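You operate a simulated robot arm through the tools that you are given. There is no shell and no other tool. Be economical: measure what you need, move in short steps, check, and stop when the job is done.

Carry out the task below with a simulated robot arm. There is one attempt and no reset: what you move stays moved.

TASK
Swap the motor in the test cradle for the one in Salvage.
Fine: the old one goes to Reuse; clamp the new one and close the guard; power stays off.
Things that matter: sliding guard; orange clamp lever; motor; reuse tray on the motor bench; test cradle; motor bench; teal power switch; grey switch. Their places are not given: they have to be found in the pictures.

It is judged by the outcome, as a careful person would: the job done as asked, and still so three seconds after it is handed in. It fails if anything else is knocked over, pushed out of place, dropped, spilled or broken.

THE ROBOT
A 7-joint arm with a two-finger parallel gripper, fixed in place. Base frame: the origin is at the foot of the arm, x ahead of it, y to its left, z up. Lengths are in m, angles in rad, forces in N, time in s.
With the tool pointing down near the work surface it reaches from about 0.24 to 0.68 m from the base axis. Its first joint turns from -1.152 to 1.152 rad. Payload 2.4 kg.
Tool frame: the origin (TCP) lies between the finger pads and is the grasp point; the fingertips stand 0.03 m ahead of it; z points along the fingers, y is the line along which they close. The gripper opens to 0.094 m. The fingers are 0.028 m wide and 0.01 m thick; the gripper's body (0.05 by 0.096 m) begins 0.055 m behind the TCP.
Orientation is that of the tool frame in the base frame, as a unit quaternion [x, y, z, w]. With the fingers straight down and closing along the base's y, the tool's x points along the base's -x, its y along +y and its z along -z.

THE INTERFACE
- The arm moves only by the tool apply_moves. Its argument "steps" is one flat list of numbers, 7 for each row, row after row: the opening in per cent of the stroke, from 0 (shut) to 100 (fully open), then the shift along the tool's x, y, z in units of 50 mm (1.0 is 50 mm), then the turn, a rotation vector about the tool's x, y, z in units of 5 degrees (1.0 is 5 degrees). In form: [claw, x, y, z, rx, ry, rz, claw, x, y, z, rx, ry, rz, ...]. A call has 1 to 8 rows; each row shifts and turns the commanded pose from where the row before left it, along the tool's axes as they then stand. A call with a number of a shift or a turn outside -1 to 1 is refused whole. A row lasts 0.2 s, in which the tool goes at most 0.05 m and 0.15 rad; a call with a longer step from one row to the next is refused whole, and so is a gripper value outside its range. A pose out of reach is approached as far as the arm can. The call stops where the force on the tool passes 70 N (or 10 N more than at its start, if that is more) or the arm is blocked; 0.2 s more then pass. The fingers move at their own pace (about 0.153 m/s each) and stop on an object; they squeeze with about 25 N. The grip force told is the motor's: it shows also when the fingers shut on nothing. Time passes only in rows, and 0.2 s behind the last, so rows that do not move let the fingers close. It gives the time, the measured TCP pose, the force on the tool (base axes), the opening and the grip force at its end, in the units of the frame above (readings bear some noise).
- Cameras (640 x 400 px; columns grow to the right, rows downward): "scene" is fixed at [0.0365, 0.4852, 1.4244]; the picture's right is [-0.72, -0.69, 0.00], its down [-0.52, 0.54, -0.66] and it looks along [0.46, -0.47, -0.75] (base axes); focal length 214 px, centre (320, 200). "wrist" rides on the gripper at [-0.037, 0, -0.058] in the tool frame; the picture's right is [0.00, -1.00, 0.00], its down [0.97, 0.00, -0.24] and it looks along [0.24, 0.00, 0.97] (tool axes); focal length 218 px, centre (320, 200).
- get_image(camera): a new picture of that camera. No time passes.
- point_at(camera, pixels): for up to 12 pixels [column, row] of the newest picture of that camera ("zoom" is the newest enlarged one), the place [x, y, z] in the base frame of the surface seen there, good to about 0.003 m. No time passes.
- enlarge(camera, box): a new picture of the part [left, top, right, bottom] of that camera's present view, enlarged. No time passes.
- sign_off(): hands the job in; it is judged then, once.

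Work in short steps. Measure before you move; look again where a grasp or a placing could have gone wrong, and mend it. You have 80 turns and 38 pictures in all, the two below and enlarged ones among them. Open the gripper and draw the arm clear of the work before you hand the job in, unless the task says otherwise; then end with one line.

The tools are called after ">>>" as name(argument=value, ...) on one line, values as JSON. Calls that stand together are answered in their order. apply_moves: Moves the arm, as the interface text tells. Its arguments: {"type":"object","properties":{"steps":{"type":"array","items":{"type":"number"}}},"required":["steps"]} The other tools are called the same way: get_image (camera) takes a picture; point_at (camera, pixels) gives the place of the surface under pixels of a picture; enlarge (camera, box) takes an enlarged picture of a part of a camera's view; sign_off () hands the job in.

At the start:

```text
clock: 0.0
position: [0.346, 0.0631, 1.2395]
ee_rot: [-0.001, 1.0, 0.0, 0.0]
force: [-0.3, -0.6, -0.3]
finger_gap: 0.0941
gripper_force: 0.0
```

scene: 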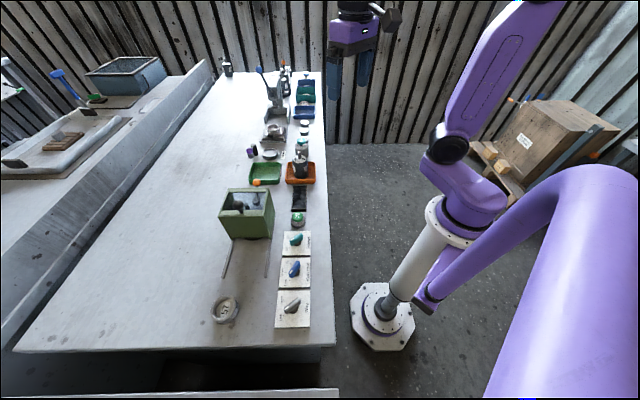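
wrist: 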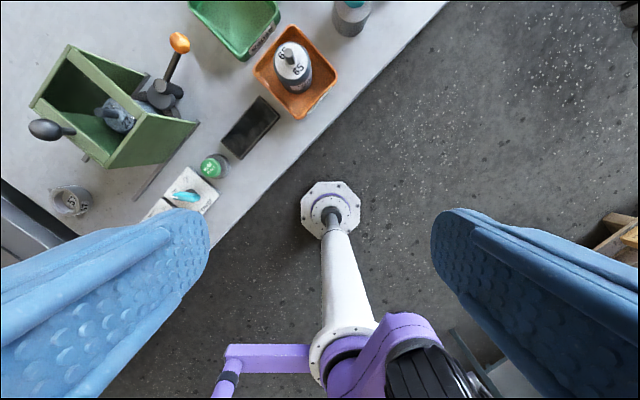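

I'll take enlarged views of the bench to find the guard, cradle, trays and switches.

>>> enlarge(camera="scene", box=[200, 130, 340, 335])

>>> enlarge(camera="wrist", box=[0, 0, 400, 240])

```text
1.95 times, centred on (270, 232) of scene
```

zoom: 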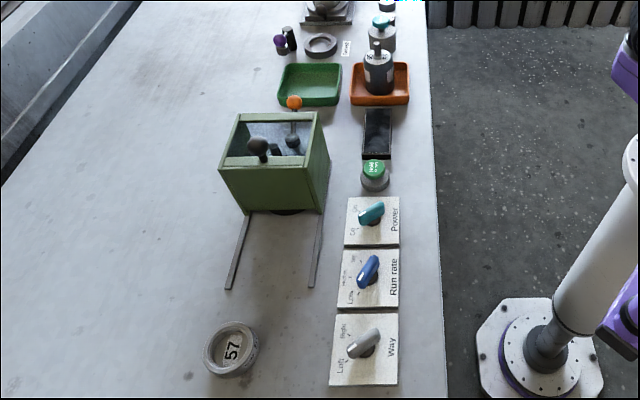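

```text
1.60 times, centred on (200, 120) of wrist
```

zoom: 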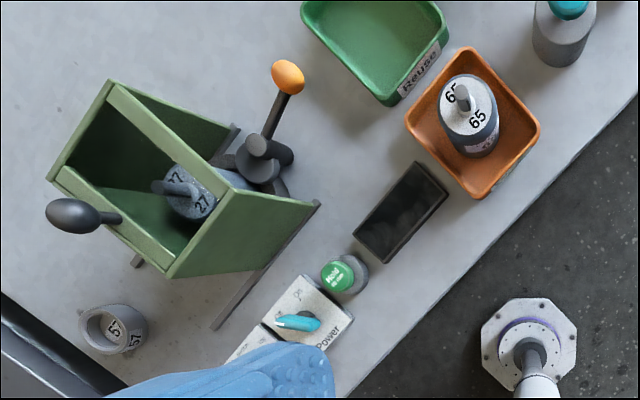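

The guard (green box with a black knob) covers the motor "27"; salvage holds "65". I'll measure key points from this zoom.

>>> point_at(camera="zoom", pixels=[[75, 215], [112, 90], [230, 150], [50, 185], [170, 272], [315, 205], [178, 188], [205, 205], [288, 75], [255, 145], [465, 97], [395, 60]])

>>> enlarge(camera="scene", box=[260, 200, 330, 335])

>>> enlarge(camera="scene", box=[210, 150, 330, 225])

```text
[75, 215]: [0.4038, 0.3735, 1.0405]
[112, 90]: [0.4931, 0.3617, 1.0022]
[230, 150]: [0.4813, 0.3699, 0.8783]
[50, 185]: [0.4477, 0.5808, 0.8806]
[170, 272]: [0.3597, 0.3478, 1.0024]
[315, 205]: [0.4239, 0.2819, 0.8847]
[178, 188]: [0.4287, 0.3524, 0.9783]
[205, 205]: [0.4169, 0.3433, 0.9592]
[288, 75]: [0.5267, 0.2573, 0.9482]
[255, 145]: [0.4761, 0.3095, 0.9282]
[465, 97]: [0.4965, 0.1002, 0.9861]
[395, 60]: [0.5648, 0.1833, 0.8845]
```

```text
2.96 times, centred on (295, 268) of scene
```

zoom: 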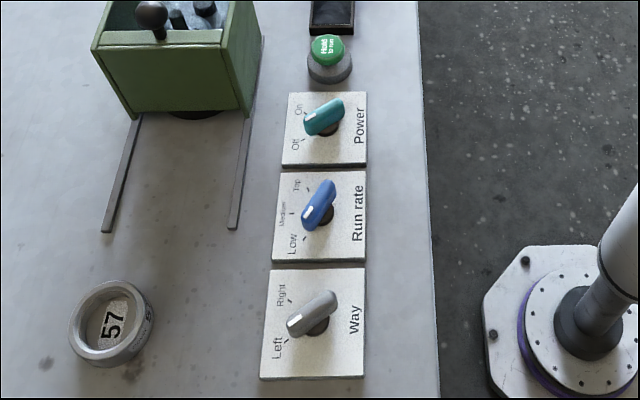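

```text
5.33 times, centred on (270, 188) of scene
```

zoom: 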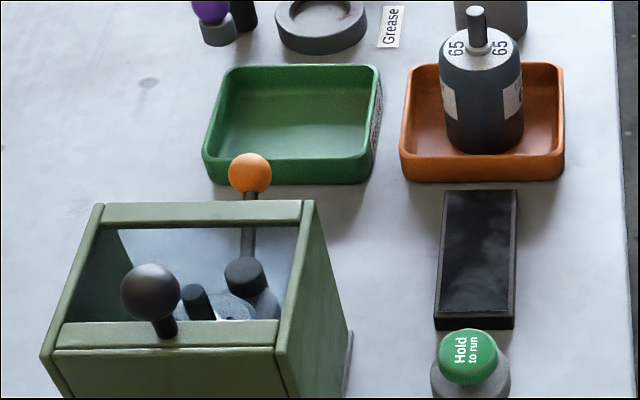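

Measure guard, lever and tray geometry from this zoom.

>>> point_at(camera="zoom", pixels=[[150, 290], [250, 172], [245, 270], [195, 290], [200, 212], [165, 335], [80, 360], [275, 345], [310, 203], [105, 207], [290, 115], [477, 20]])

>>> point_at(camera="scene", pixels=[[224, 278], [267, 278], [225, 310], [295, 240], [293, 268], [291, 307], [298, 218], [299, 200], [268, 173], [300, 178]])

```text
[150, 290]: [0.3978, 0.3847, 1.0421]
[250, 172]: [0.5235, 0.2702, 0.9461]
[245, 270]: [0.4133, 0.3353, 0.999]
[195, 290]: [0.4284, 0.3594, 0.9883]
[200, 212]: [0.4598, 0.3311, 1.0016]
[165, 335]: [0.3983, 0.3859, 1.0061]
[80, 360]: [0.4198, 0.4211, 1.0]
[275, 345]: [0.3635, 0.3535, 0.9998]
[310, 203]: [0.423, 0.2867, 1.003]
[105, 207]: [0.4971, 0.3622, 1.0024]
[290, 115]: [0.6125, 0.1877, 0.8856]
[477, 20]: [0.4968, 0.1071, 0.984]
```

```text
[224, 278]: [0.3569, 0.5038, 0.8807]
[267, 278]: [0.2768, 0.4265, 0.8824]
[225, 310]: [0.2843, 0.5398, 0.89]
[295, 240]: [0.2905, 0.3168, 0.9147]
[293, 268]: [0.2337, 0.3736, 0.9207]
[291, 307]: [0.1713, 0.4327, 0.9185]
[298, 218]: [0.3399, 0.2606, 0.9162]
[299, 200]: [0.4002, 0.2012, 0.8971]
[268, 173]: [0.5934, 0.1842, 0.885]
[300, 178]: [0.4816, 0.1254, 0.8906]
```

Bench runs diagonally (u≈(0.717,-0.697)); guard knob centre about (0.406,0.382,1.032), rails extend toward -u. Next I move above the guard and look.

>>> apply_moves(steps=[100, -0.171, 0.911, 0, 0, 0, 0, 100, -0.171, 0.911, 0, 0, 0, 0, 100, -0.171, 0.911, 0, 0, 0, 0, 100, -0.171, 0.911, 0, 0, 0, 0, 100, -0.171, 0.911, 0, 0, 0, 0, 100, -0.171, 0.911, 0, 0, 0, 0, 100, -0.171, 0.911, 0, 0, 0, 0])

>>> apply_moves(steps=[100, 0, 0, 0, 0, 0, -1, 100, 0, 0, 0, 0, 0, -1, 100, 0, 0, 0, 0, 0, -1, 100, 0, 0, 0, 0, 0, -1, 100, 0, 0, 0, 0, 0, -1, 100, 0, 0, 0, 0, 0, -1, 100, 0, 0, 0, 0, 0, -1, 100, 0, 0, 0, 0, 0, -1])

>>> apply_moves(steps=[100, 0, 0, 0, 0, 0, -1, 100, 0, 0, 0, 0, 0, -0.16, 100, 0, 0, 0, 0, 0, 0])

>>> get_image(camera="wrist")

```text
clock: 1.6
position: [0.4092, 0.3823, 1.2387]
ee_rot: [0.002, 1.0, 0.0, 0.0]
force: [-0.2, 0.5, 0.5]
finger_gap: 0.0942
gripper_force: 0.0
```

```text
clock: 3.4
position: [0.4064, 0.382, 1.2397]
ee_rot: [-0.343, 0.939, 0.0, -0.001]
force: [-0.1, -0.2, 0.8]
finger_gap: 0.0941
gripper_force: 0.1
```

```text
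clock: 4.2
position: [0.4078, 0.3817, 1.2393]
ee_rot: [-0.389, 0.921, 0.0, 0.001]
force: [0.2, 0.2, 0.5]
finger_gap: 0.0939
gripper_force: 0.1
```

```text
31 pictures are left
```

wrist: 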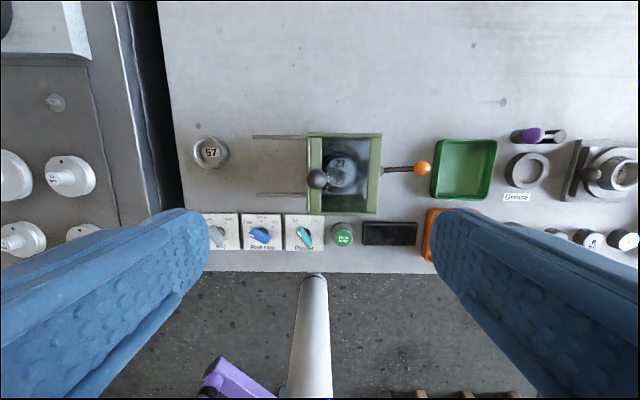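

>>> enlarge(camera="wrist", box=[190, 110, 450, 270])

>>> point_at(camera="wrist", pixels=[[317, 178], [310, 138], [381, 138], [375, 210], [308, 212], [310, 160], [423, 168], [390, 170], [255, 136], [260, 194], [210, 152], [345, 190]])

```text
2.46 times, centred on (320, 190) of wrist
```

zoom: 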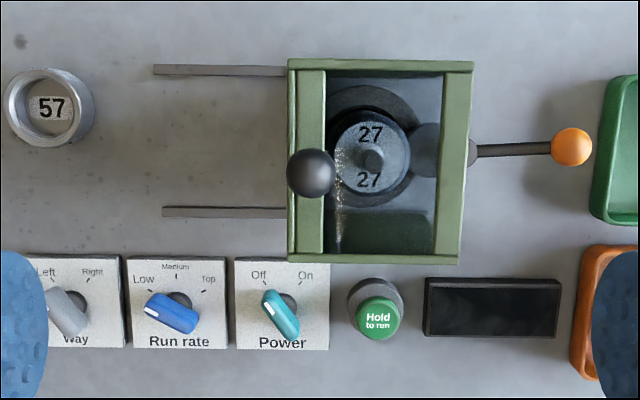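

```text
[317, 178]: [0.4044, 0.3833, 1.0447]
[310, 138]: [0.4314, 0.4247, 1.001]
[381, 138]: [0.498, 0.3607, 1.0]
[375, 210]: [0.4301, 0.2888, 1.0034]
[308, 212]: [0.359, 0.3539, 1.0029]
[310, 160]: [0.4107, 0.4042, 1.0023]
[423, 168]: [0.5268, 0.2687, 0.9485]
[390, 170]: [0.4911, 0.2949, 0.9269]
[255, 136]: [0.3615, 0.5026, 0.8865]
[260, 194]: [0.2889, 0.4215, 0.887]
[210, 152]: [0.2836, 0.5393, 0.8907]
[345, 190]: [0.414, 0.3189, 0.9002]
```

Knob centre (0.404,0.383), top 1.045; the power pointer is at Off. Descend on the knob and grip.

>>> apply_moves(steps=[60, 0, 0, 0.985, 0, 0, 0, 60, 0, 0, 0.985, 0, 0, 0, 60, 0, 0, 0.985, 0, 0, 0, 60, 0, 0, 0.985, 0, 0, 0, 0, 0, 0, 0, 0, 0, 0, 0, 0, 0, 0, 0, 0, 0])

```text
clock: 5.6
position: [0.4045, 0.3843, 1.0431]
ee_rot: [-0.391, 0.92, 0.001, 0.0]
force: [-20.7, 9.5, 3.3]
finger_gap: 0.0254
gripper_force: 45.0
```

Knob held (gap 25 mm). Slide it along -u (tool +y) gently.

>>> apply_moves(steps=[0, 0, 0.3, 0, 0, 0, 0, 0, 0, 0.3, 0, 0, 0, 0, 0, 0, 0.3, 0, 0, 0, 0, 0, 0, 0.3, 0, 0, 0, 0, 0, 0, 0.3, 0, 0, 0, 0])

```text
clock: 6.8
position: [0.3533, 0.4359, 1.0424]
ee_rot: [-0.39, 0.921, 0.001, 0.001]
force: [3.3, 5.1, -5.3]
finger_gap: 0.0251
gripper_force: 45.0
```

Guard slides freely; continue to the end of travel.

>>> apply_moves(steps=[0, 0, 0.3, 0, 0, 0, 0, 0, 0, 0.3, 0, 0, 0, 0, 0, 0, 0.2, 0, 0, 0, 0, 0, 0, 0.2, 0, 0, 0, 0])

>>> get_image(camera="scene")

```text
clock: 7.8
position: [0.3334, 0.455, 1.0433]
ee_rot: [-0.379, 0.925, -0.01, 0.002]
force: [32.3, -52.2, 18.5]
finger_gap: 0.0254
gripper_force: 44.9
```

```text
29 pictures are left
```

scene: 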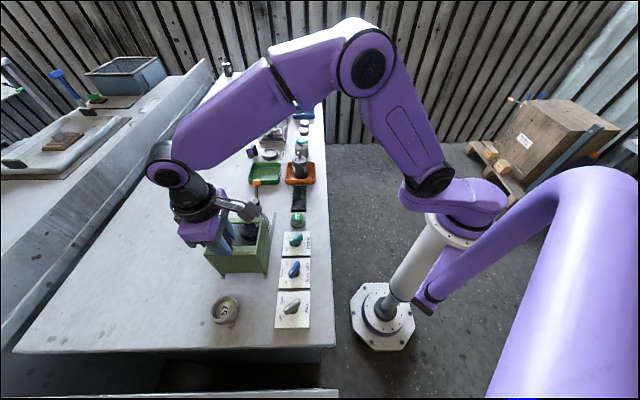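

Guard hit its end stop (~0.1 m travel). Relieve force, release and rise.

>>> apply_moves(steps=[0, 0, -0.2, 0, 0, 0, 0])

```text
clock: 8.2
position: [0.3328, 0.4551, 1.0418]
ee_rot: [-0.383, 0.924, -0.005, 0.0]
force: [22.5, -33.9, 12.1]
finger_gap: 0.0255
gripper_force: 44.8
```

>>> apply_moves(steps=[0, 0, -0.28, 0, 0, 0, 0])

>>> apply_moves(steps=[60, 0, 0, 0, 0, 0, 0, 60, 0, 0, 0, 0, 0, 0, 60, 0, 0, -1, 0, 0, 0, 60, 0, 0, -1, 0, 0, 0, 60, 0, 0, -1, 0, 0, 0, 60, 0, 0, 0, 0, 0, 0])

>>> get_image(camera="wrist")

```text
clock: 8.6
position: [0.3325, 0.4554, 1.0428]
ee_rot: [-0.39, 0.921, 0.003, 0.0]
force: [6.0, -2.2, 5.2]
finger_gap: 0.0253
gripper_force: 45.6
```

```text
clock: 10.0
position: [0.3344, 0.4512, 1.1914]
ee_rot: [-0.39, 0.921, 0.001, 0.0]
force: [-0.5, -0.5, 0.0]
finger_gap: 0.0564
gripper_force: 0.1
```

```text
28 pictures are left
```

wrist: 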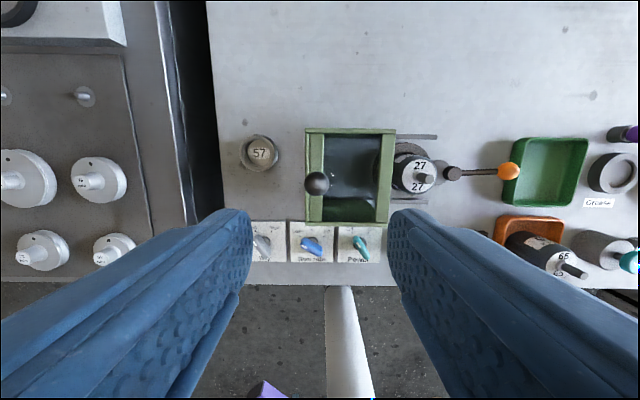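

Guard is open, motor exposed. Move above the cradle for a close look.

>>> apply_moves(steps=[100, 0, -0.95, 0, 0, 0, 0, 100, 0, -0.95, 0, 0, 0, 0, 100, 0, -0.95, 0, 0, 0, 0, 100, 0, 0, 0, 0, 0, 0])

>>> enlarge(camera="wrist", box=[220, 100, 500, 275])

>>> enlarge(camera="scene", box=[210, 150, 330, 280])

```text
clock: 11.0
position: [0.4371, 0.3525, 1.1932]
ee_rot: [-0.389, 0.921, 0.0, 0.0]
force: [-0.1, -0.5, 0.3]
finger_gap: 0.0938
gripper_force: 0.0
```

```text
2.29 times, centred on (360, 188) of wrist
```

zoom: 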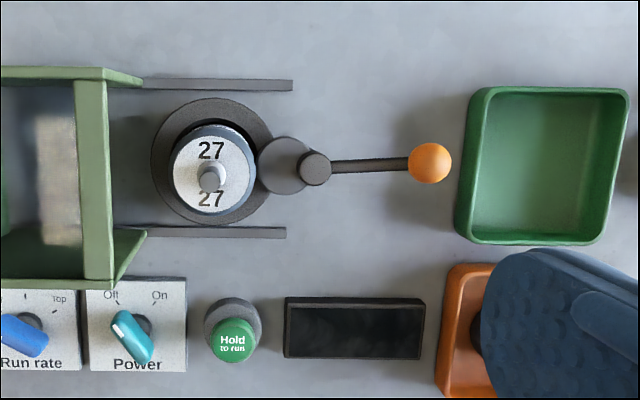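

```text
3.08 times, centred on (270, 215) of scene
```

zoom: 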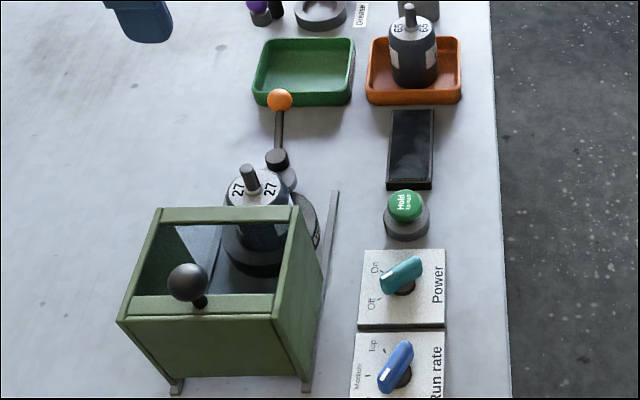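

>>> point_at(camera="zoom", pixels=[[279, 98], [279, 125], [278, 158], [290, 180], [249, 172], [250, 185], [262, 215], [262, 262], [318, 240], [408, 45], [412, 75], [300, 75]])

>>> point_at(camera="wrist", pixels=[[344, 185], [357, 185], [358, 184], [342, 178], [312, 187], [407, 183], [385, 184], [313, 153], [314, 202], [268, 180], [345, 150], [344, 203]])

>>> enlarge(camera="wrist", box=[280, 130, 430, 225])

```text
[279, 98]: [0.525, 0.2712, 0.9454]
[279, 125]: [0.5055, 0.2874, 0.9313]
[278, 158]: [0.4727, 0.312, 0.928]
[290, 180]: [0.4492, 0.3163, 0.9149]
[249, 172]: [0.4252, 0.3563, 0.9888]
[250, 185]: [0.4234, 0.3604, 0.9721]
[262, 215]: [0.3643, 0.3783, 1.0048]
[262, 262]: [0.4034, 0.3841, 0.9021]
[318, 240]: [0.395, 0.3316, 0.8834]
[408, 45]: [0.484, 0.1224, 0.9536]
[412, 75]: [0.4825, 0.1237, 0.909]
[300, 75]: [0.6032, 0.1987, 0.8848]
```

```text
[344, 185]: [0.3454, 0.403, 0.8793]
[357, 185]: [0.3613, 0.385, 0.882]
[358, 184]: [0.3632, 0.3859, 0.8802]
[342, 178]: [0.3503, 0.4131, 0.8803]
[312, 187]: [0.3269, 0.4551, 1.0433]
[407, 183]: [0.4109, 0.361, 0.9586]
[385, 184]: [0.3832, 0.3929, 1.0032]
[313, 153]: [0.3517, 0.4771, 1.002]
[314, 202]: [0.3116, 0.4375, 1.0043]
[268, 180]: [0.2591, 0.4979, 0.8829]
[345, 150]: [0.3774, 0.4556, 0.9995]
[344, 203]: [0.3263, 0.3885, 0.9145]
```

```text
4.21 times, centred on (355, 178) of wrist
```

zoom: 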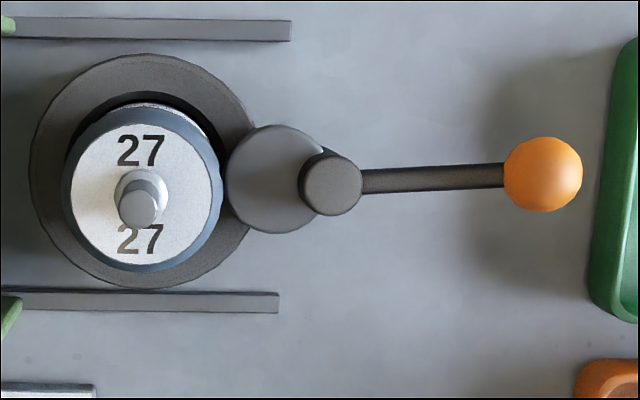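

The clamp is an eccentric cam disc with the lever opposite; it should swing about the vertical hub. Measure hub, ball, motor.

>>> point_at(camera="zoom", pixels=[[330, 185], [543, 175], [430, 178], [260, 180], [138, 205], [100, 180], [190, 180], [145, 255], [146, 110], [230, 120], [140, 65], [620, 100]])

```text
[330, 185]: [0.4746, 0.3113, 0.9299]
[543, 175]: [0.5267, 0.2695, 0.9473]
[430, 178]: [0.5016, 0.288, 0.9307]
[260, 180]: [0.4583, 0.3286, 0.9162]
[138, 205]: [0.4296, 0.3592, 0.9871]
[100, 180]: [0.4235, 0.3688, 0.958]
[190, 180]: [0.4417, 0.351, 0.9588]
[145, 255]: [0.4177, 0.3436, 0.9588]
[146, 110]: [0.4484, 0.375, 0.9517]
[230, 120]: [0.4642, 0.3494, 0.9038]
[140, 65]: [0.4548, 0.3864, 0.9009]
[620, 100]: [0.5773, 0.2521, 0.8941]
```

Hub (0.474,0.311), ball (0.527,0.269). I'll turn the tool 90° (closing across the bench) so I can grip the ball tangentially, and later the motor.

>>> apply_moves(steps=[60, 0, 0, 0, 0, 0, 1, 60, 0, 0, 0, 0, 0, 1, 60, 0, 0, 0, 0, 0, 1, 60, 0, 0, 0, 0, 0, 1, 60, 0, 0, 0, 0, 0, 1, 60, 0, 0, 0, 0, 0, 1, 60, 0, 0, 0, 0, 0, 1, 60, 0, 0, 0, 0, 0, 1])

>>> apply_moves(steps=[60, 0, 0, 0, 0, 0, 1, 60, 0, 0, 0, 0, 0, 1, 60, 0, 0, 0, 0, 0, 1, 60, 0, 0, 0, 0, 0, 1, 60, 0, 0, 0, 0, 0, 1, 60, 0, 0, 0, 0, 0, 1, 60, 0, 0, 0, 0, 0, 1, 60, 0, 0, 0, 0, 0, 1])

>>> apply_moves(steps=[60, 0, 0, 0, 0, 0, 1, 60, 0, 0, 0, 0, 0, 1, 60, -0.82, 0, 0, 0, 0, 0, 60, -0.82, 0, 0, 0, 0, 0, 60, -0.82, 0, 0, 0, 0, 0, 60, 0, 0, 1, 0, 0, 0, 60, 0, 0, 1, 0, 0, 0, 60, 0, 0, 0, 0, 0, 0])

```text
clock: 12.8
position: [0.4372, 0.3539, 1.1927]
ee_rot: [-0.05, 0.999, 0.0, 0.0]
force: [-0.6, 1.4, 0.4]
finger_gap: 0.0565
gripper_force: 0.3
```

```text
clock: 14.6
position: [0.4378, 0.3522, 1.1933]
ee_rot: [0.294, 0.956, 0.0, 0.0]
force: [0.3, -0.1, 0.7]
finger_gap: 0.0567
gripper_force: 0.0
```

```text
clock: 16.4
position: [0.5247, 0.2659, 1.0924]
ee_rot: [0.376, 0.926, -0.001, 0.001]
force: [-0.7, -0.4, -1.0]
finger_gap: 0.0568
gripper_force: 0.1
```

Over the ball; small +y shift, descend to z≈0.938 and grip.

>>> apply_moves(steps=[60, 0, 0.07, 0.77, 0, 0, 0, 60, 0, 0, 0.77, 0, 0, 0, 60, 0, 0, 0.77, 0, 0, 0, 60, 0, 0, 0.77, 0, 0, 0, 60, 0, 0, 0, 0, 0, 0, 0, 0, 0, 0, 0, 0, 0, 0, 0, 0, 0, 0, 0, 0])

>>> get_image(camera="wrist")

```text
clock: 18.0
position: [0.5281, 0.2701, 0.939]
ee_rot: [0.377, 0.926, -0.001, 0.0]
force: [3.9, -2.7, -3.3]
finger_gap: 0.0259
gripper_force: 45.2
```

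```text
24 pictures are left
```

wrist: 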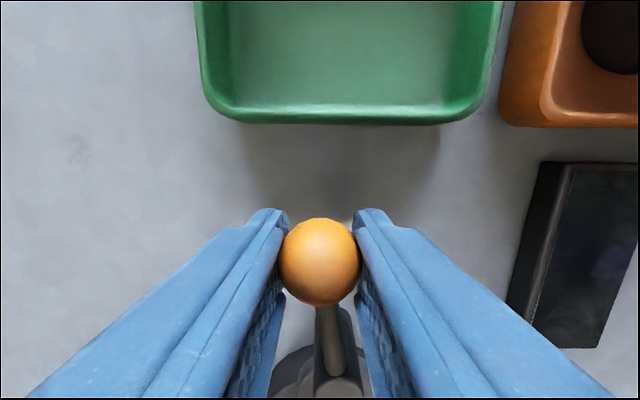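

Ball gripped. Test swinging it 10° counter-clockwise (away from the robot) and watch the force.

>>> apply_moves(steps=[0, 0.02, 0.117, 0, 0, 0, -1, 0, 0.02, 0.117, 0, 0, 0, -1])

```text
clock: 18.6
position: [0.5349, 0.2797, 0.9389]
ee_rot: [0.293, 0.956, 0.0, 0.001]
force: [3.4, -3.4, -3.1]
finger_gap: 0.0258
gripper_force: 45.0
```

Moves freely on the arc; continue.

>>> apply_moves(steps=[0, 0.02, 0.117, 0, 0, 0, -1, 0, 0.02, 0.117, 0, 0, 0, -1, 0, 0.02, 0.117, 0, 0, 0, -1, 0, 0.02, 0.117, 0, 0, 0, -1, 0, 0.02, 0.117, 0, 0, 0, -1, 0, 0.02, 0.117, 0, 0, 0, -1, 0, 0.02, 0.117, 0, 0, 0, -1])

```text
clock: 20.2
position: [0.5411, 0.3208, 0.9372]
ee_rot: [-0.008, 1.0, 0.0, 0.0]
force: [8.6, -3.4, -6.6]
finger_gap: 0.0258
gripper_force: 44.7
```

>>> apply_moves(steps=[0, 0.02, 0.117, 0, 0, 0, -1, 0, 0.02, 0.117, 0, 0, 0, -1, 0, 0.02, 0.117, 0, 0, 0, -1, 0, 0.02, 0.117, 0, 0, 0, -1, 0, 0.02, 0.117, 0, 0, 0, -1, 0, 0.02, 0.117, 0, 0, 0, -1, 0, 0.02, 0.117, 0, 0, 0, -1])

>>> enlarge(camera="scene", box=[210, 150, 330, 280])

```text
clock: 21.8
position: [0.5254, 0.3546, 0.9384]
ee_rot: [-0.306, 0.952, -0.001, 0.0]
force: [11.2, -11.1, 2.8]
finger_gap: 0.0257
gripper_force: 45.1
```

```text
3.08 times, centred on (270, 215) of scene
```

zoom: 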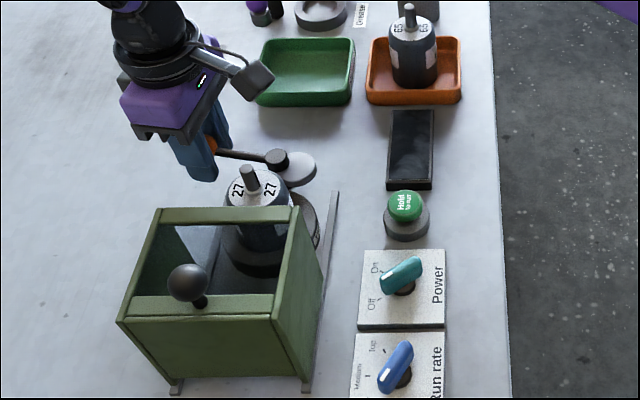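

Cam is swung off the motor. Nudge a little more to confirm the stop, then release.

>>> apply_moves(steps=[0, 0.02, 0.117, 0, 0, 0, -1, 0, 0.02, 0.117, 0, 0, 0, -1])

```text
clock: 22.4
position: [0.5271, 0.3536, 0.9391]
ee_rot: [-0.38, 0.925, -0.003, 0.004]
force: [40.5, -22.4, -6.6]
finger_gap: 0.0259
gripper_force: 45.3
```

At the stop (unclamped). Relieve, release, rise.

>>> apply_moves(steps=[0, -0.02, -0.117, 0, 0, 0, 1, 0, -0.02, -0.117, 0, 0, 0, 1, 60, 0, 0, 0, 0, 0, 0, 60, 0, 0, 0, 0, 0, 0, 60, 0, 0, -1, 0, 0, 0, 60, 0, 0, -1, 0, 0, 0, 60, 0, 0, -1, 0, 0, 0, 60, 0, 0, 0, 0, 0, 0])

>>> apply_moves(steps=[100, 0, 0, 0, 0, 0, 1, 100, 0, 0, 0, 0, 0, 1, 100, 0, 0, 0, 0, 0, 1, 100, 0, 0, 0, 0, 0, 1, 100, 0, 0, 0, 0, 0, 1, 100, 0, 0, 0, 0, 0, 1, 100, 0, 0, 0, 0, 0, 1, 100, 0, 0, 0, 0, 0, 1])

>>> apply_moves(steps=[100, 0, 0, 0, 0, 0, 1, 100, 0, 0, 0, 0, 0, 1, 100, 0, 0, 0, 0, 0, 1, 100, 0, 0, 0, 0, 0, 1, 100, 0, 0, 0, 0, 0, 1, 100, 0, 0, 0, 0, 0, 1, 100, 0, 0, 0, 0, 0, 1, 100, 0, 0, 0, 0, 0, 1])

```text
clock: 24.2
position: [0.522, 0.3591, 1.0896]
ee_rot: [-0.307, 0.952, -0.001, 0.0]
force: [0.4, -0.3, -0.6]
finger_gap: 0.0564
gripper_force: 0.0
```

```text
clock: 26.0
position: [0.5239, 0.3576, 1.0894]
ee_rot: [0.039, 0.999, 0.0, -0.001]
force: [0.0, 0.8, -0.5]
finger_gap: 0.0939
gripper_force: 0.0
```

```text
clock: 27.8
position: [0.524, 0.3577, 1.0886]
ee_rot: [0.377, 0.926, 0.0, -0.001]
force: [0.0, -0.1, 0.6]
finger_gap: 0.0941
gripper_force: 0.2
```

Move over the motor at height and check centring.

>>> apply_moves(steps=[100, 0.673, -0.635, 0, 0, 0, 0, 100, 0.673, -0.635, 0, 0, 0, 0, 100, 0, 0, 0, 0, 0, 0])

>>> get_image(camera="wrist")

>>> enlarge(camera="scene", box=[210, 150, 330, 280])

```text
clock: 28.6
position: [0.4308, 0.3602, 1.088]
ee_rot: [0.376, 0.927, 0.0, 0.0]
force: [0.0, -0.6, -0.1]
finger_gap: 0.0939
gripper_force: 0.0
```

```text
22 pictures are left
```

wrist: 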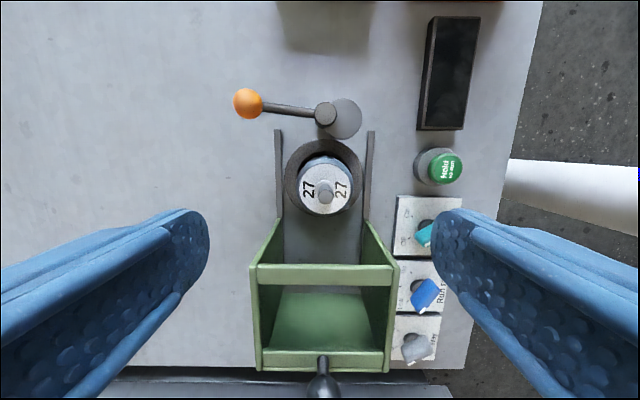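

```text
3.08 times, centred on (270, 215) of scene
```

zoom: 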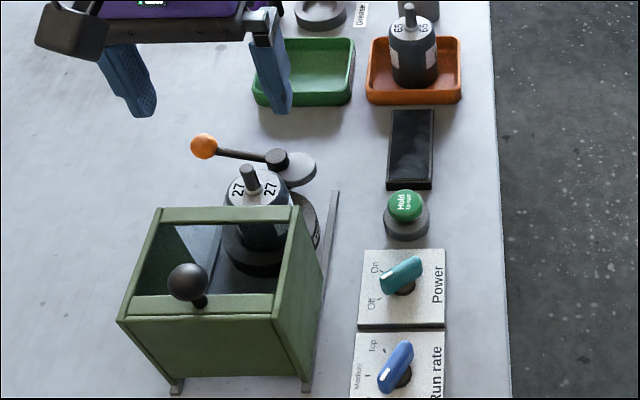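

>>> point_at(camera="wrist", pixels=[[366, 222], [280, 222], [325, 188], [303, 187], [348, 187], [325, 165], [325, 210], [370, 140], [245, 103], [325, 112]])

```text
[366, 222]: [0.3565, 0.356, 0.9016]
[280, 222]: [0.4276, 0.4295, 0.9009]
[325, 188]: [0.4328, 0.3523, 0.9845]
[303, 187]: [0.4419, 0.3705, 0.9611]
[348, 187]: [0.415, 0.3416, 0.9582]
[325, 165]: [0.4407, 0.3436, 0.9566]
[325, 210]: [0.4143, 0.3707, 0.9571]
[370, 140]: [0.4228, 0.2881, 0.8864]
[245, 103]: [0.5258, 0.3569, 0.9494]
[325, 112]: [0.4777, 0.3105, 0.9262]
```

Motor centre ≈(0.429,0.357). Shift slightly, descend to z≈0.942, grip.

>>> apply_moves(steps=[100, 0, -0.07, 0.73, 0, 0, 0, 100, 0, 0, 0.73, 0, 0, 0, 100, 0, 0, 0.73, 0, 0, 0, 100, 0, 0, 0.73, 0, 0, 0, 100, 0, 0, 0, 0, 0, 0, 0, 0, 0, 0, 0, 0, 0, 0, 0, 0, 0, 0, 0, 0, 0, 0, 0, 0, 0, 0, 0])

```text
clock: 30.4
position: [0.4289, 0.3574, 0.9415]
ee_rot: [0.377, 0.926, 0.0, 0.0]
force: [0.0, -0.4, -0.3]
finger_gap: 0.0544
gripper_force: 25.0
```

Gripped (54 mm). Lift slowly.

>>> apply_moves(steps=[0, 0, 0, -0.2, 0, 0, 0, 0, 0, 0, -0.3, 0, 0, 0, 0, 0, 0, -0.5, 0, 0, 0, 0, 0, 0, -0.7, 0, 0, 0, 0, 0, 0, -0.7, 0, 0, 0, 0, 0, 0, 0, 0, 0, 0])

>>> get_image(camera="scene")

```text
clock: 31.8
position: [0.4279, 0.3578, 1.0627]
ee_rot: [0.377, 0.926, 0.0, 0.0]
force: [-0.3, 0.8, -4.4]
finger_gap: 0.0541
gripper_force: 25.5
```

```text
20 pictures are left
```

scene: 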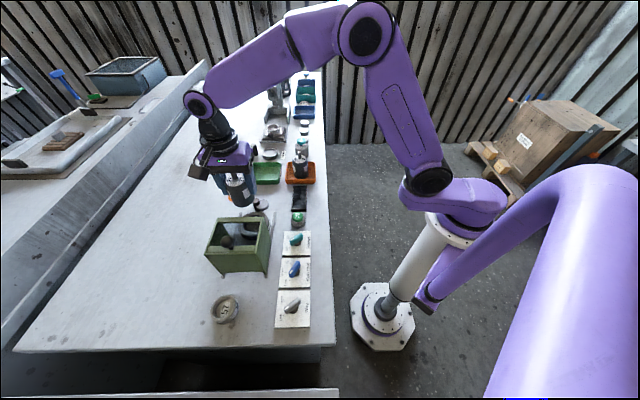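

Motor lifted. Carry along the bench toward the Reuse tray.

>>> apply_moves(steps=[0, -0.6, 0, 0, 0, 0, 0, 0, -0.8, 0, 0, 0, 0, 0, 0, -0.9, 0, 0, 0, 0, 0, 0, -0.9, 0, 0, 0, 0, 0, 0, -0.8, 0, 0, 0, 0, 0, 0, -0.7, 0, 0, 0, 0, 0, 0, 0, 0, 0, 0, 0, 0])

>>> enlarge(camera="scene", box=[210, 110, 330, 210])

>>> get_image(camera="wrist")

```text
clock: 33.4
position: [0.5971, 0.1929, 1.0624]
ee_rot: [0.376, 0.927, 0.0, -0.001]
force: [-0.1, -0.1, -4.5]
finger_gap: 0.0545
gripper_force: 25.5
```

```text
4.00 times, centred on (270, 160) of scene
```

zoom: 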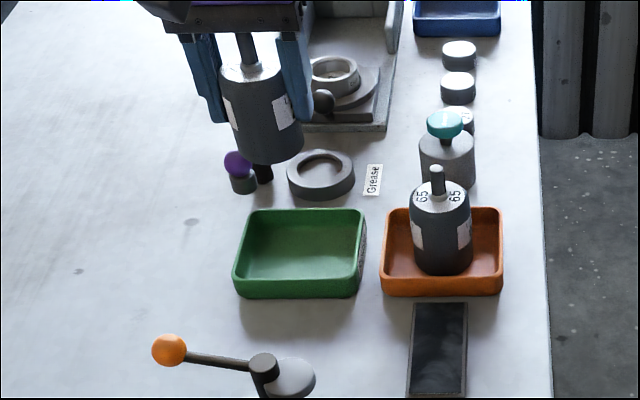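

```text
18 pictures are left
```

wrist: 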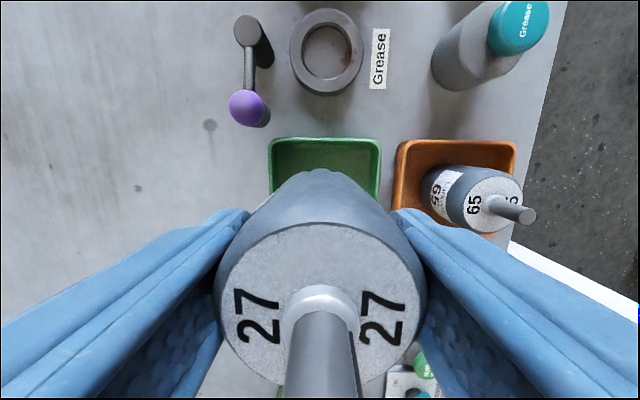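

>>> point_at(camera="zoom", pixels=[[256, 268], [342, 268], [353, 222], [265, 218], [300, 245], [240, 278], [352, 278], [440, 200], [413, 205], [469, 205], [437, 170], [395, 270]])

```text
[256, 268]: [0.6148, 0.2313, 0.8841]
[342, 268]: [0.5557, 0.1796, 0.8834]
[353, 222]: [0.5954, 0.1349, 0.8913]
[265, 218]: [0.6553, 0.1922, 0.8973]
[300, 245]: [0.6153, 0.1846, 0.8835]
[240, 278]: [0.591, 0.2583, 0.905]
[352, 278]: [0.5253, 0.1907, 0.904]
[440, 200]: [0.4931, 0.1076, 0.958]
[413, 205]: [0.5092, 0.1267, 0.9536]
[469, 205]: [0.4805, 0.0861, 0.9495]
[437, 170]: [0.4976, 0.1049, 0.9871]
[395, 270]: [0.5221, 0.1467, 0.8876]
```

>>> point_at(camera="zoom", pixels=[[310, 210], [300, 281], [298, 277], [247, 213], [363, 213], [236, 275], [362, 280], [310, 214]])

>>> point_at(camera="wrist", pixels=[[272, 141], [378, 141], [325, 139], [325, 150], [270, 185], [380, 190]])

```text
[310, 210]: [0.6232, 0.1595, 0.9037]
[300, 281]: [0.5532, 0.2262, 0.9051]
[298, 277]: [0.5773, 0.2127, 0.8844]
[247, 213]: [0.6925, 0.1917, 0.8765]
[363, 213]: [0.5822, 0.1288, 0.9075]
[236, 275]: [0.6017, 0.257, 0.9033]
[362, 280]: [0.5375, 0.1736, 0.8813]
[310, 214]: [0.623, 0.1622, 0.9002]
```

```text
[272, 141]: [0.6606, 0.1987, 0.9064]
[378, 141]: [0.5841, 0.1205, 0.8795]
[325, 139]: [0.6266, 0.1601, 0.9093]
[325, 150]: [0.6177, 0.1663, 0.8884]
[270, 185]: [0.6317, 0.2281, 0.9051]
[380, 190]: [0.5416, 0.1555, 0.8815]
```

Tray centre is ~6 mm toward tool +x, 3 mm toward -y. Adjust and lower to just above the floor.

>>> apply_moves(steps=[0, 0.126, -0.06, 0.6, 0, 0, 0, 0, 0, 0, 0.7, 0, 0, 0, 0, 0, 0, 0.7, 0, 0, 0, 0, 0, 0, 0.3, 0, 0, 0, 0, 0, 0, 0.08, 0, 0, 0, 0, 0, 0, 0, 0, 0, 0])

```text
clock: 34.8
position: [0.5911, 0.1955, 0.9441]
ee_rot: [0.376, 0.927, 0.0, 0.0]
force: [0.6, -0.4, -5.5]
finger_gap: 0.0544
gripper_force: 25.0
```

>>> apply_moves(steps=[0, 0, 0, 0.05, 0, 0, 0, 0, 0, 0, 0.05, 0, 0, 0])

```text
clock: 35.4
position: [0.5912, 0.1953, 0.9408]
ee_rot: [0.376, 0.926, 0.001, 0.001]
force: [-3.3, -0.9, 4.3]
finger_gap: 0.0544
gripper_force: 25.1
```

Contact with the tray floor (z force reversed). Release and rise.

>>> apply_moves(steps=[72, 0, 0, 0, 0, 0, 0, 72, 0, 0, 0, 0, 0, 0, 72, 0, 0, -0.4, 0, 0, 0, 72, 0, 0, -1, 0, 0, 0, 72, 0, 0, -1, 0, 0, 0, 72, 0, 0, -0.4, 0, 0, 0, 72, 0, 0, 0, 0, 0, 0])

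>>> get_image(camera="wrist")

```text
clock: 37.0
position: [0.5906, 0.1947, 1.0794]
ee_rot: [0.376, 0.927, 0.001, 0.0]
force: [0.6, -0.7, 0.7]
finger_gap: 0.068
gripper_force: 0.1
```

```text
17 pictures are left
```

wrist: 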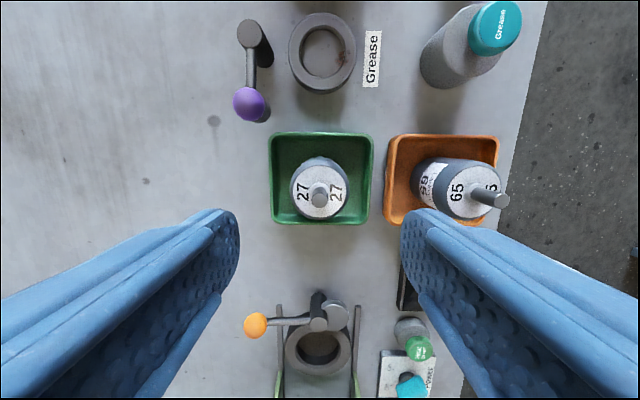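

>>> point_at(camera="wrist", pixels=[[480, 199], [446, 190], [497, 190], [470, 166], [470, 214], [503, 200], [320, 335], [320, 352], [318, 365], [290, 350], [352, 350]])

```text
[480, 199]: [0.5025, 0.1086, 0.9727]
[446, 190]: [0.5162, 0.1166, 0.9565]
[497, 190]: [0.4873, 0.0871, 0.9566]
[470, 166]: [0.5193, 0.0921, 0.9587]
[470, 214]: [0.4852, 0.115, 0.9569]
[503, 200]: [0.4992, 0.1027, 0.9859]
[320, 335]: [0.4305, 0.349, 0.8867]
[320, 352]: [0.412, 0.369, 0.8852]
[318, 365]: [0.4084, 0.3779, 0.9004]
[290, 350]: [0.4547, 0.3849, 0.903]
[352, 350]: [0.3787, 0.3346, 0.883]
```

Motor 65 centre ≈(0.501,0.103). Move over it and descend.

>>> apply_moves(steps=[90, 0, -0.85, 0, 0, 0, 0, 90, 0, -0.85, 0, 0, 0, 0, 90, 0, -0.86, 0, 0, 0, 0, 90, 0, 0, 0.4, 0, 0, 0, 90, 0, 0, 0, 0, 0, 0])

>>> get_image(camera="wrist")

```text
clock: 38.2
position: [0.501, 0.1037, 1.0579]
ee_rot: [0.376, 0.927, 0.001, 0.0]
force: [0.4, 0.4, 0.8]
finger_gap: 0.0846
gripper_force: 0.0
```

```text
16 pictures are left
```

wrist: 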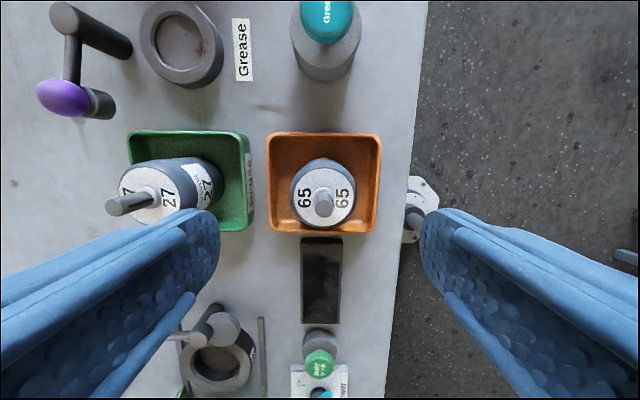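

Centred. Descend to z≈0.941, grip and lift slowly.

>>> apply_moves(steps=[90, 0, -0.03, 0.8, 0, 0, 0, 90, 0, 0, 0.8, 0, 0, 0, 90, 0, 0, 0.73, 0, 0, 0, 90, 0, 0, 0, 0, 0, 0, 0, 0, 0, 0, 0, 0, 0, 0, 0, 0, 0, 0, 0, 0])

>>> apply_moves(steps=[0, 0, 0, 0, 0, 0, 0, 0, 0, 0, -0.2, 0, 0, 0, 0, 0, 0, -0.4, 0, 0, 0, 0, 0, 0, -0.8, 0, 0, 0, 0, 0, 0, -0.8, 0, 0, 0, 0, 0, 0, -0.4, 0, 0, 0, 0, 0, 0, 0, 0, 0, 0])

```text
clock: 39.6
position: [0.5003, 0.103, 0.9418]
ee_rot: [0.377, 0.926, -0.001, 0.0]
force: [0.0, 0.4, 0.1]
finger_gap: 0.0542
gripper_force: 25.1
```

```text
clock: 41.2
position: [0.4993, 0.1015, 1.0721]
ee_rot: [0.377, 0.926, 0.0, 0.001]
force: [-0.5, 0.7, -4.8]
finger_gap: 0.0541
gripper_force: 25.3
```

Motor 65 lifted. Carry it diagonally to above the cradle.

>>> apply_moves(steps=[0, 0.5, 0.29, 0, 0, 0, 0, 0, 0.8, 0.464, 0, 0, 0, 0, 0, 0.8, 0.464, 0, 0, 0, 0, 0, 0.8, 0.464, 0, 0, 0, 0, 0, 0.8, 0.464, 0, 0, 0, 0, 0, 0.6, 0.348, 0, 0, 0, 0, 0, 0.28, 0.162, 0, 0, 0, 0, 0, 0, 0, 0, 0, 0, 0])

>>> get_image(camera="wrist")

>>> enlarge(camera="scene", box=[190, 140, 330, 280])

```text
clock: 43.0
position: [0.4297, 0.3577, 1.0718]
ee_rot: [0.376, 0.927, 0.0, 0.0]
force: [-0.3, -0.1, -4.2]
finger_gap: 0.0543
gripper_force: 25.3
```

```text
15 pictures are left
```

wrist: 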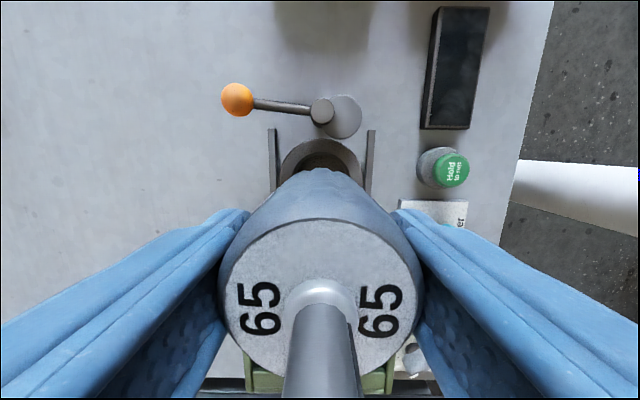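

```text
2.86 times, centred on (260, 210) of scene
```

zoom: 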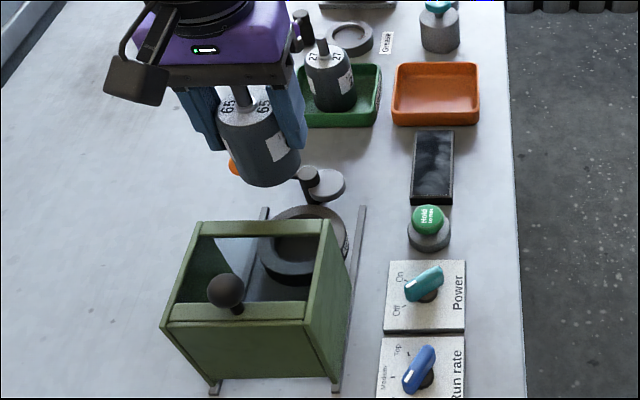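

In-hand motor 65 sits ~2 mm further +u than 27 did, so I shift +x slightly, lower to just above the cradle ring, and check.

>>> apply_moves(steps=[0, 0.05, -0.018, 0.5, 0, 0, 0, 0, 0, 0, 0.8, 0, 0, 0, 0, 0, 0, 0.7, 0, 0, 0, 0, 0, 0, 0.1, 0, 0, 0, 0, 0, 0, 0, 0, 0, 0])

>>> enlarge(camera="scene", box=[225, 180, 295, 260])

```text
clock: 44.2
position: [0.4267, 0.3582, 0.966]
ee_rot: [0.376, 0.927, 0.0, 0.0]
force: [0.3, -0.2, -5.4]
finger_gap: 0.0542
gripper_force: 25.0
```

```text
5.00 times, centred on (260, 220) of scene
```

zoom: 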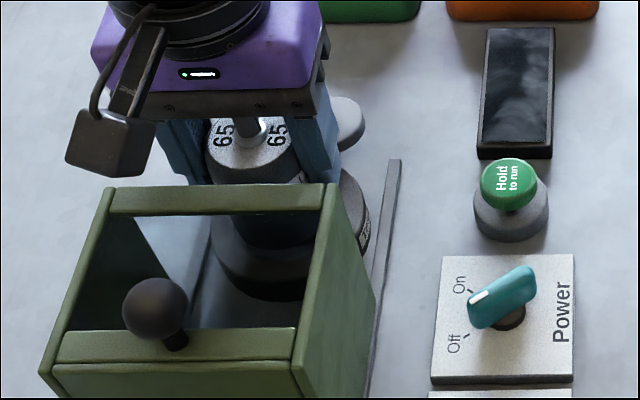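

>>> apply_moves(steps=[0, 0, 0, 0.08, 0, 0, 0, 0, 0, 0, 0.08, 0, 0, 0, 0, 0, 0, 0.08, 0, 0, 0])

```text
clock: 45.0
position: [0.427, 0.3574, 0.9552]
ee_rot: [0.377, 0.926, 0.0, 0.0]
force: [2.9, -2.7, -3.6]
finger_gap: 0.0541
gripper_force: 25.2
```

Entering the ring with a slight push toward +u; compensate 1 mm and continue.

>>> apply_moves(steps=[0, -0.02, 0, 0.06, 0, 0, 0, 0, 0, 0, 0.08, 0, 0, 0])

```text
clock: 45.6
position: [0.4275, 0.3581, 0.9487]
ee_rot: [0.376, 0.926, 0.0, 0.0]
force: [0.9, -0.7, -4.5]
finger_gap: 0.0541
gripper_force: 25.4
```

>>> apply_moves(steps=[0, 0, 0, 0.06, 0, 0, 0, 0, 0, 0, 0.06, 0, 0, 0])

```text
clock: 46.2
position: [0.4277, 0.3593, 0.9448]
ee_rot: [0.377, 0.926, 0.001, 0.001]
force: [-3.3, -3.9, 14.3]
finger_gap: 0.054
gripper_force: 24.6
```

Contact slightly higher than expected (0.9448 vs ~0.942). Ease lateral load by 1 mm and re-read.

>>> apply_moves(steps=[0, 0, -0.025, 0, 0, 0, 0, 0, 0, 0, 0, 0, 0, 0])

>>> get_image(camera="wrist")

```text
clock: 46.8
position: [0.4278, 0.3581, 0.9433]
ee_rot: [0.376, 0.927, 0.003, 0.001]
force: [2.1, 2.9, 15.5]
finger_gap: 0.0542
gripper_force: 25.2
```

```text
12 pictures are left
```

wrist: 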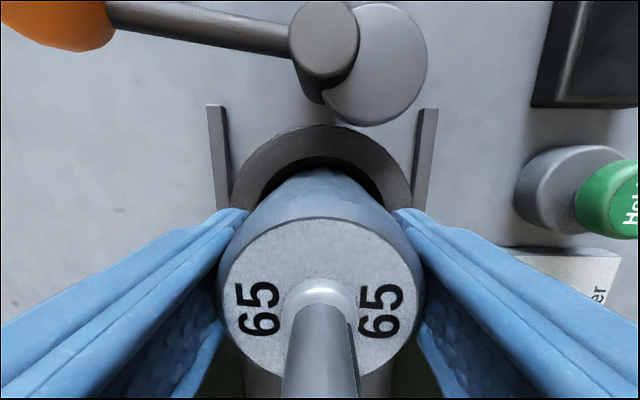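

Lateral force is within ±1 mm of centred and z=0.943, consistent with seated. Release and lift a little.

>>> apply_moves(steps=[0, 0, 0.012, -0.03, 0, 0, 0, 75, 0, 0, 0, 0, 0, 0, 75, 0, 0, 0, 0, 0, 0, 75, 0, 0, -0.6, 0, 0, 0, 75, 0, 0, -1, 0, 0, 0, 75, 0, 0, -1, 0, 0, 0, 75, 0, 0, -0.4, 0, 0, 0, 75, 0, 0, 0, 0, 0, 0])

>>> get_image(camera="wrist")

>>> enlarge(camera="scene", box=[200, 150, 330, 280])

```text
clock: 48.6
position: [0.4256, 0.3579, 1.0929]
ee_rot: [0.377, 0.926, 0.001, -0.001]
force: [0.1, -0.2, -0.1]
finger_gap: 0.0706
gripper_force: 0.0
```

```text
11 pictures are left
```

wrist: 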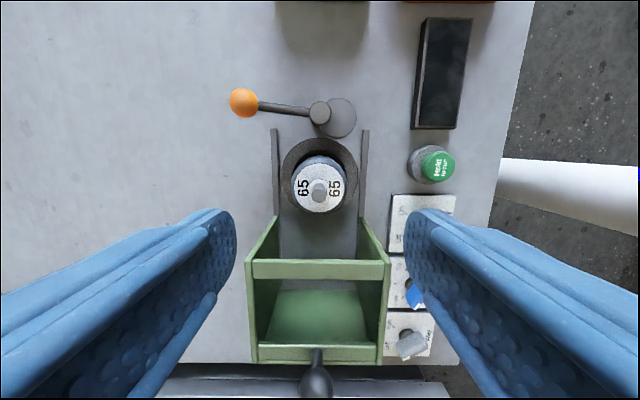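

```text
3.08 times, centred on (265, 215) of scene
```

zoom: 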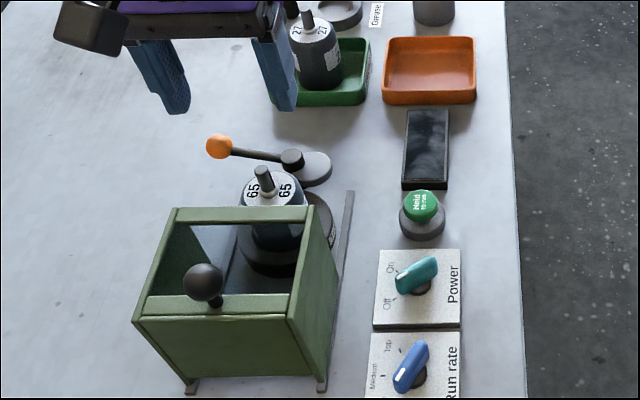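

>>> point_at(camera="wrist", pixels=[[303, 196], [335, 196], [318, 172], [318, 208], [319, 185], [297, 185], [341, 185], [242, 102], [319, 112], [280, 108]])

```text
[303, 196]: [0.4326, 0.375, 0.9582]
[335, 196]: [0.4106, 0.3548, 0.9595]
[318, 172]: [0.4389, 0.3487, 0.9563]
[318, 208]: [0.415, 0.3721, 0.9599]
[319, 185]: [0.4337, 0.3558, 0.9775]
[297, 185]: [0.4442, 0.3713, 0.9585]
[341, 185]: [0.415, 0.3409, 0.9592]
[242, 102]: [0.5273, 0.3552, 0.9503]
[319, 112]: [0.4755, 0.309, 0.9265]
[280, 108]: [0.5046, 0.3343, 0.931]
```

Motor 65 is seated (top at 0.9585 as before). Now go over the lever ball and turn the tool to match the lever.

>>> apply_moves(steps=[60, -0.48, 0.449, 0, 0, 0, 0, 60, -0.48, 0.449, 0, 0, 0, 0, 60, -0.48, 0.449, 0, 0, 0, 0, 60, 0, 0, 0, 0, 0, -1, 60, 0, 0, 0, 0, 0, -1, 60, 0, 0, 0, 0, 0, -1, 60, 0, 0, 0, 0, 0, -1, 60, 0, 0, 0, 0, 0, -1])

>>> apply_moves(steps=[60, 0, 0, 0, 0, 0, -1, 60, 0, 0, 0, 0, 0, -1, 60, 0, 0, 0, 0, 0, -1, 60, 0, 0, 0, 0, 0, -1, 60, 0, 0, 0, 0, 0, -1, 60, 0, 0, 0, 0, 0, -1, 60, 0, 0, 0, 0, 0, -1, 60, 0, 0, 0, 0, 0, -1])

>>> apply_moves(steps=[60, 0, 0, 0, 0, 0, -1, 60, 0, 0, 0, 0, 0, -1, 60, 0, 0, 0, 0, 0, -1, 60, 0, 0, 0, 0, 0, 0])

>>> get_image(camera="wrist")

```text
clock: 50.4
position: [0.525, 0.3551, 1.0931]
ee_rot: [0.166, 0.986, 0.0, 0.0]
force: [0.0, 0.0, -0.5]
finger_gap: 0.0564
gripper_force: 0.0
```

```text
clock: 52.2
position: [0.5257, 0.3558, 1.0943]
ee_rot: [-0.181, 0.984, 0.001, 0.0]
force: [-0.5, 0.1, -0.1]
finger_gap: 0.0563
gripper_force: 0.1
```

```text
clock: 53.2
position: [0.5258, 0.3557, 1.0935]
ee_rot: [-0.308, 0.951, 0.0, -0.001]
force: [0.1, 1.0, 0.2]
finger_gap: 0.0564
gripper_force: 0.0
```

```text
9 pictures are left
```

wrist: 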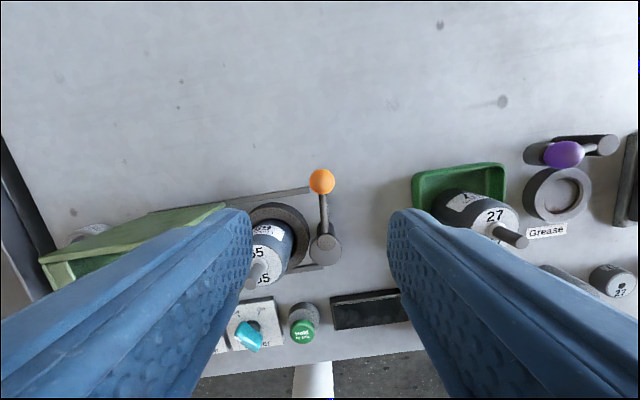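

Ball aligned. Descend and grip.

>>> apply_moves(steps=[60, 0, 0, 0.775, 0, 0, 0, 60, 0, 0, 0.775, 0, 0, 0, 60, 0, 0, 0.775, 0, 0, 0, 60, 0, 0, 0.775, 0, 0, 0, 60, 0, 0, 0, 0, 0, 0, 0, 0, 0, 0, 0, 0, 0, 0, 0, 0, 0, 0, 0, 0])

>>> apply_moves(steps=[0, -0.01, -0.118, 0, 0, 0, 1, 0, -0.01, -0.118, 0, 0, 0, 1, 0, -0.01, -0.118, 0, 0, 0, 1, 0, -0.01, -0.118, 0, 0, 0, 1, 0, -0.01, -0.118, 0, 0, 0, 1, 0, -0.01, -0.118, 0, 0, 0, 1, 0, -0.01, -0.118, 0, 0, 0, 1])

```text
clock: 54.8
position: [0.5268, 0.3535, 0.937]
ee_rot: [-0.307, 0.952, -0.001, 0.001]
force: [4.6, -6.4, -5.8]
finger_gap: 0.0254
gripper_force: 44.9
```

```text
clock: 56.4
position: [0.5422, 0.3189, 0.9372]
ee_rot: [-0.005, 1.0, -0.001, -0.004]
force: [-4.1, 0.3, -26.7]
finger_gap: 0.0255
gripper_force: 45.2
```

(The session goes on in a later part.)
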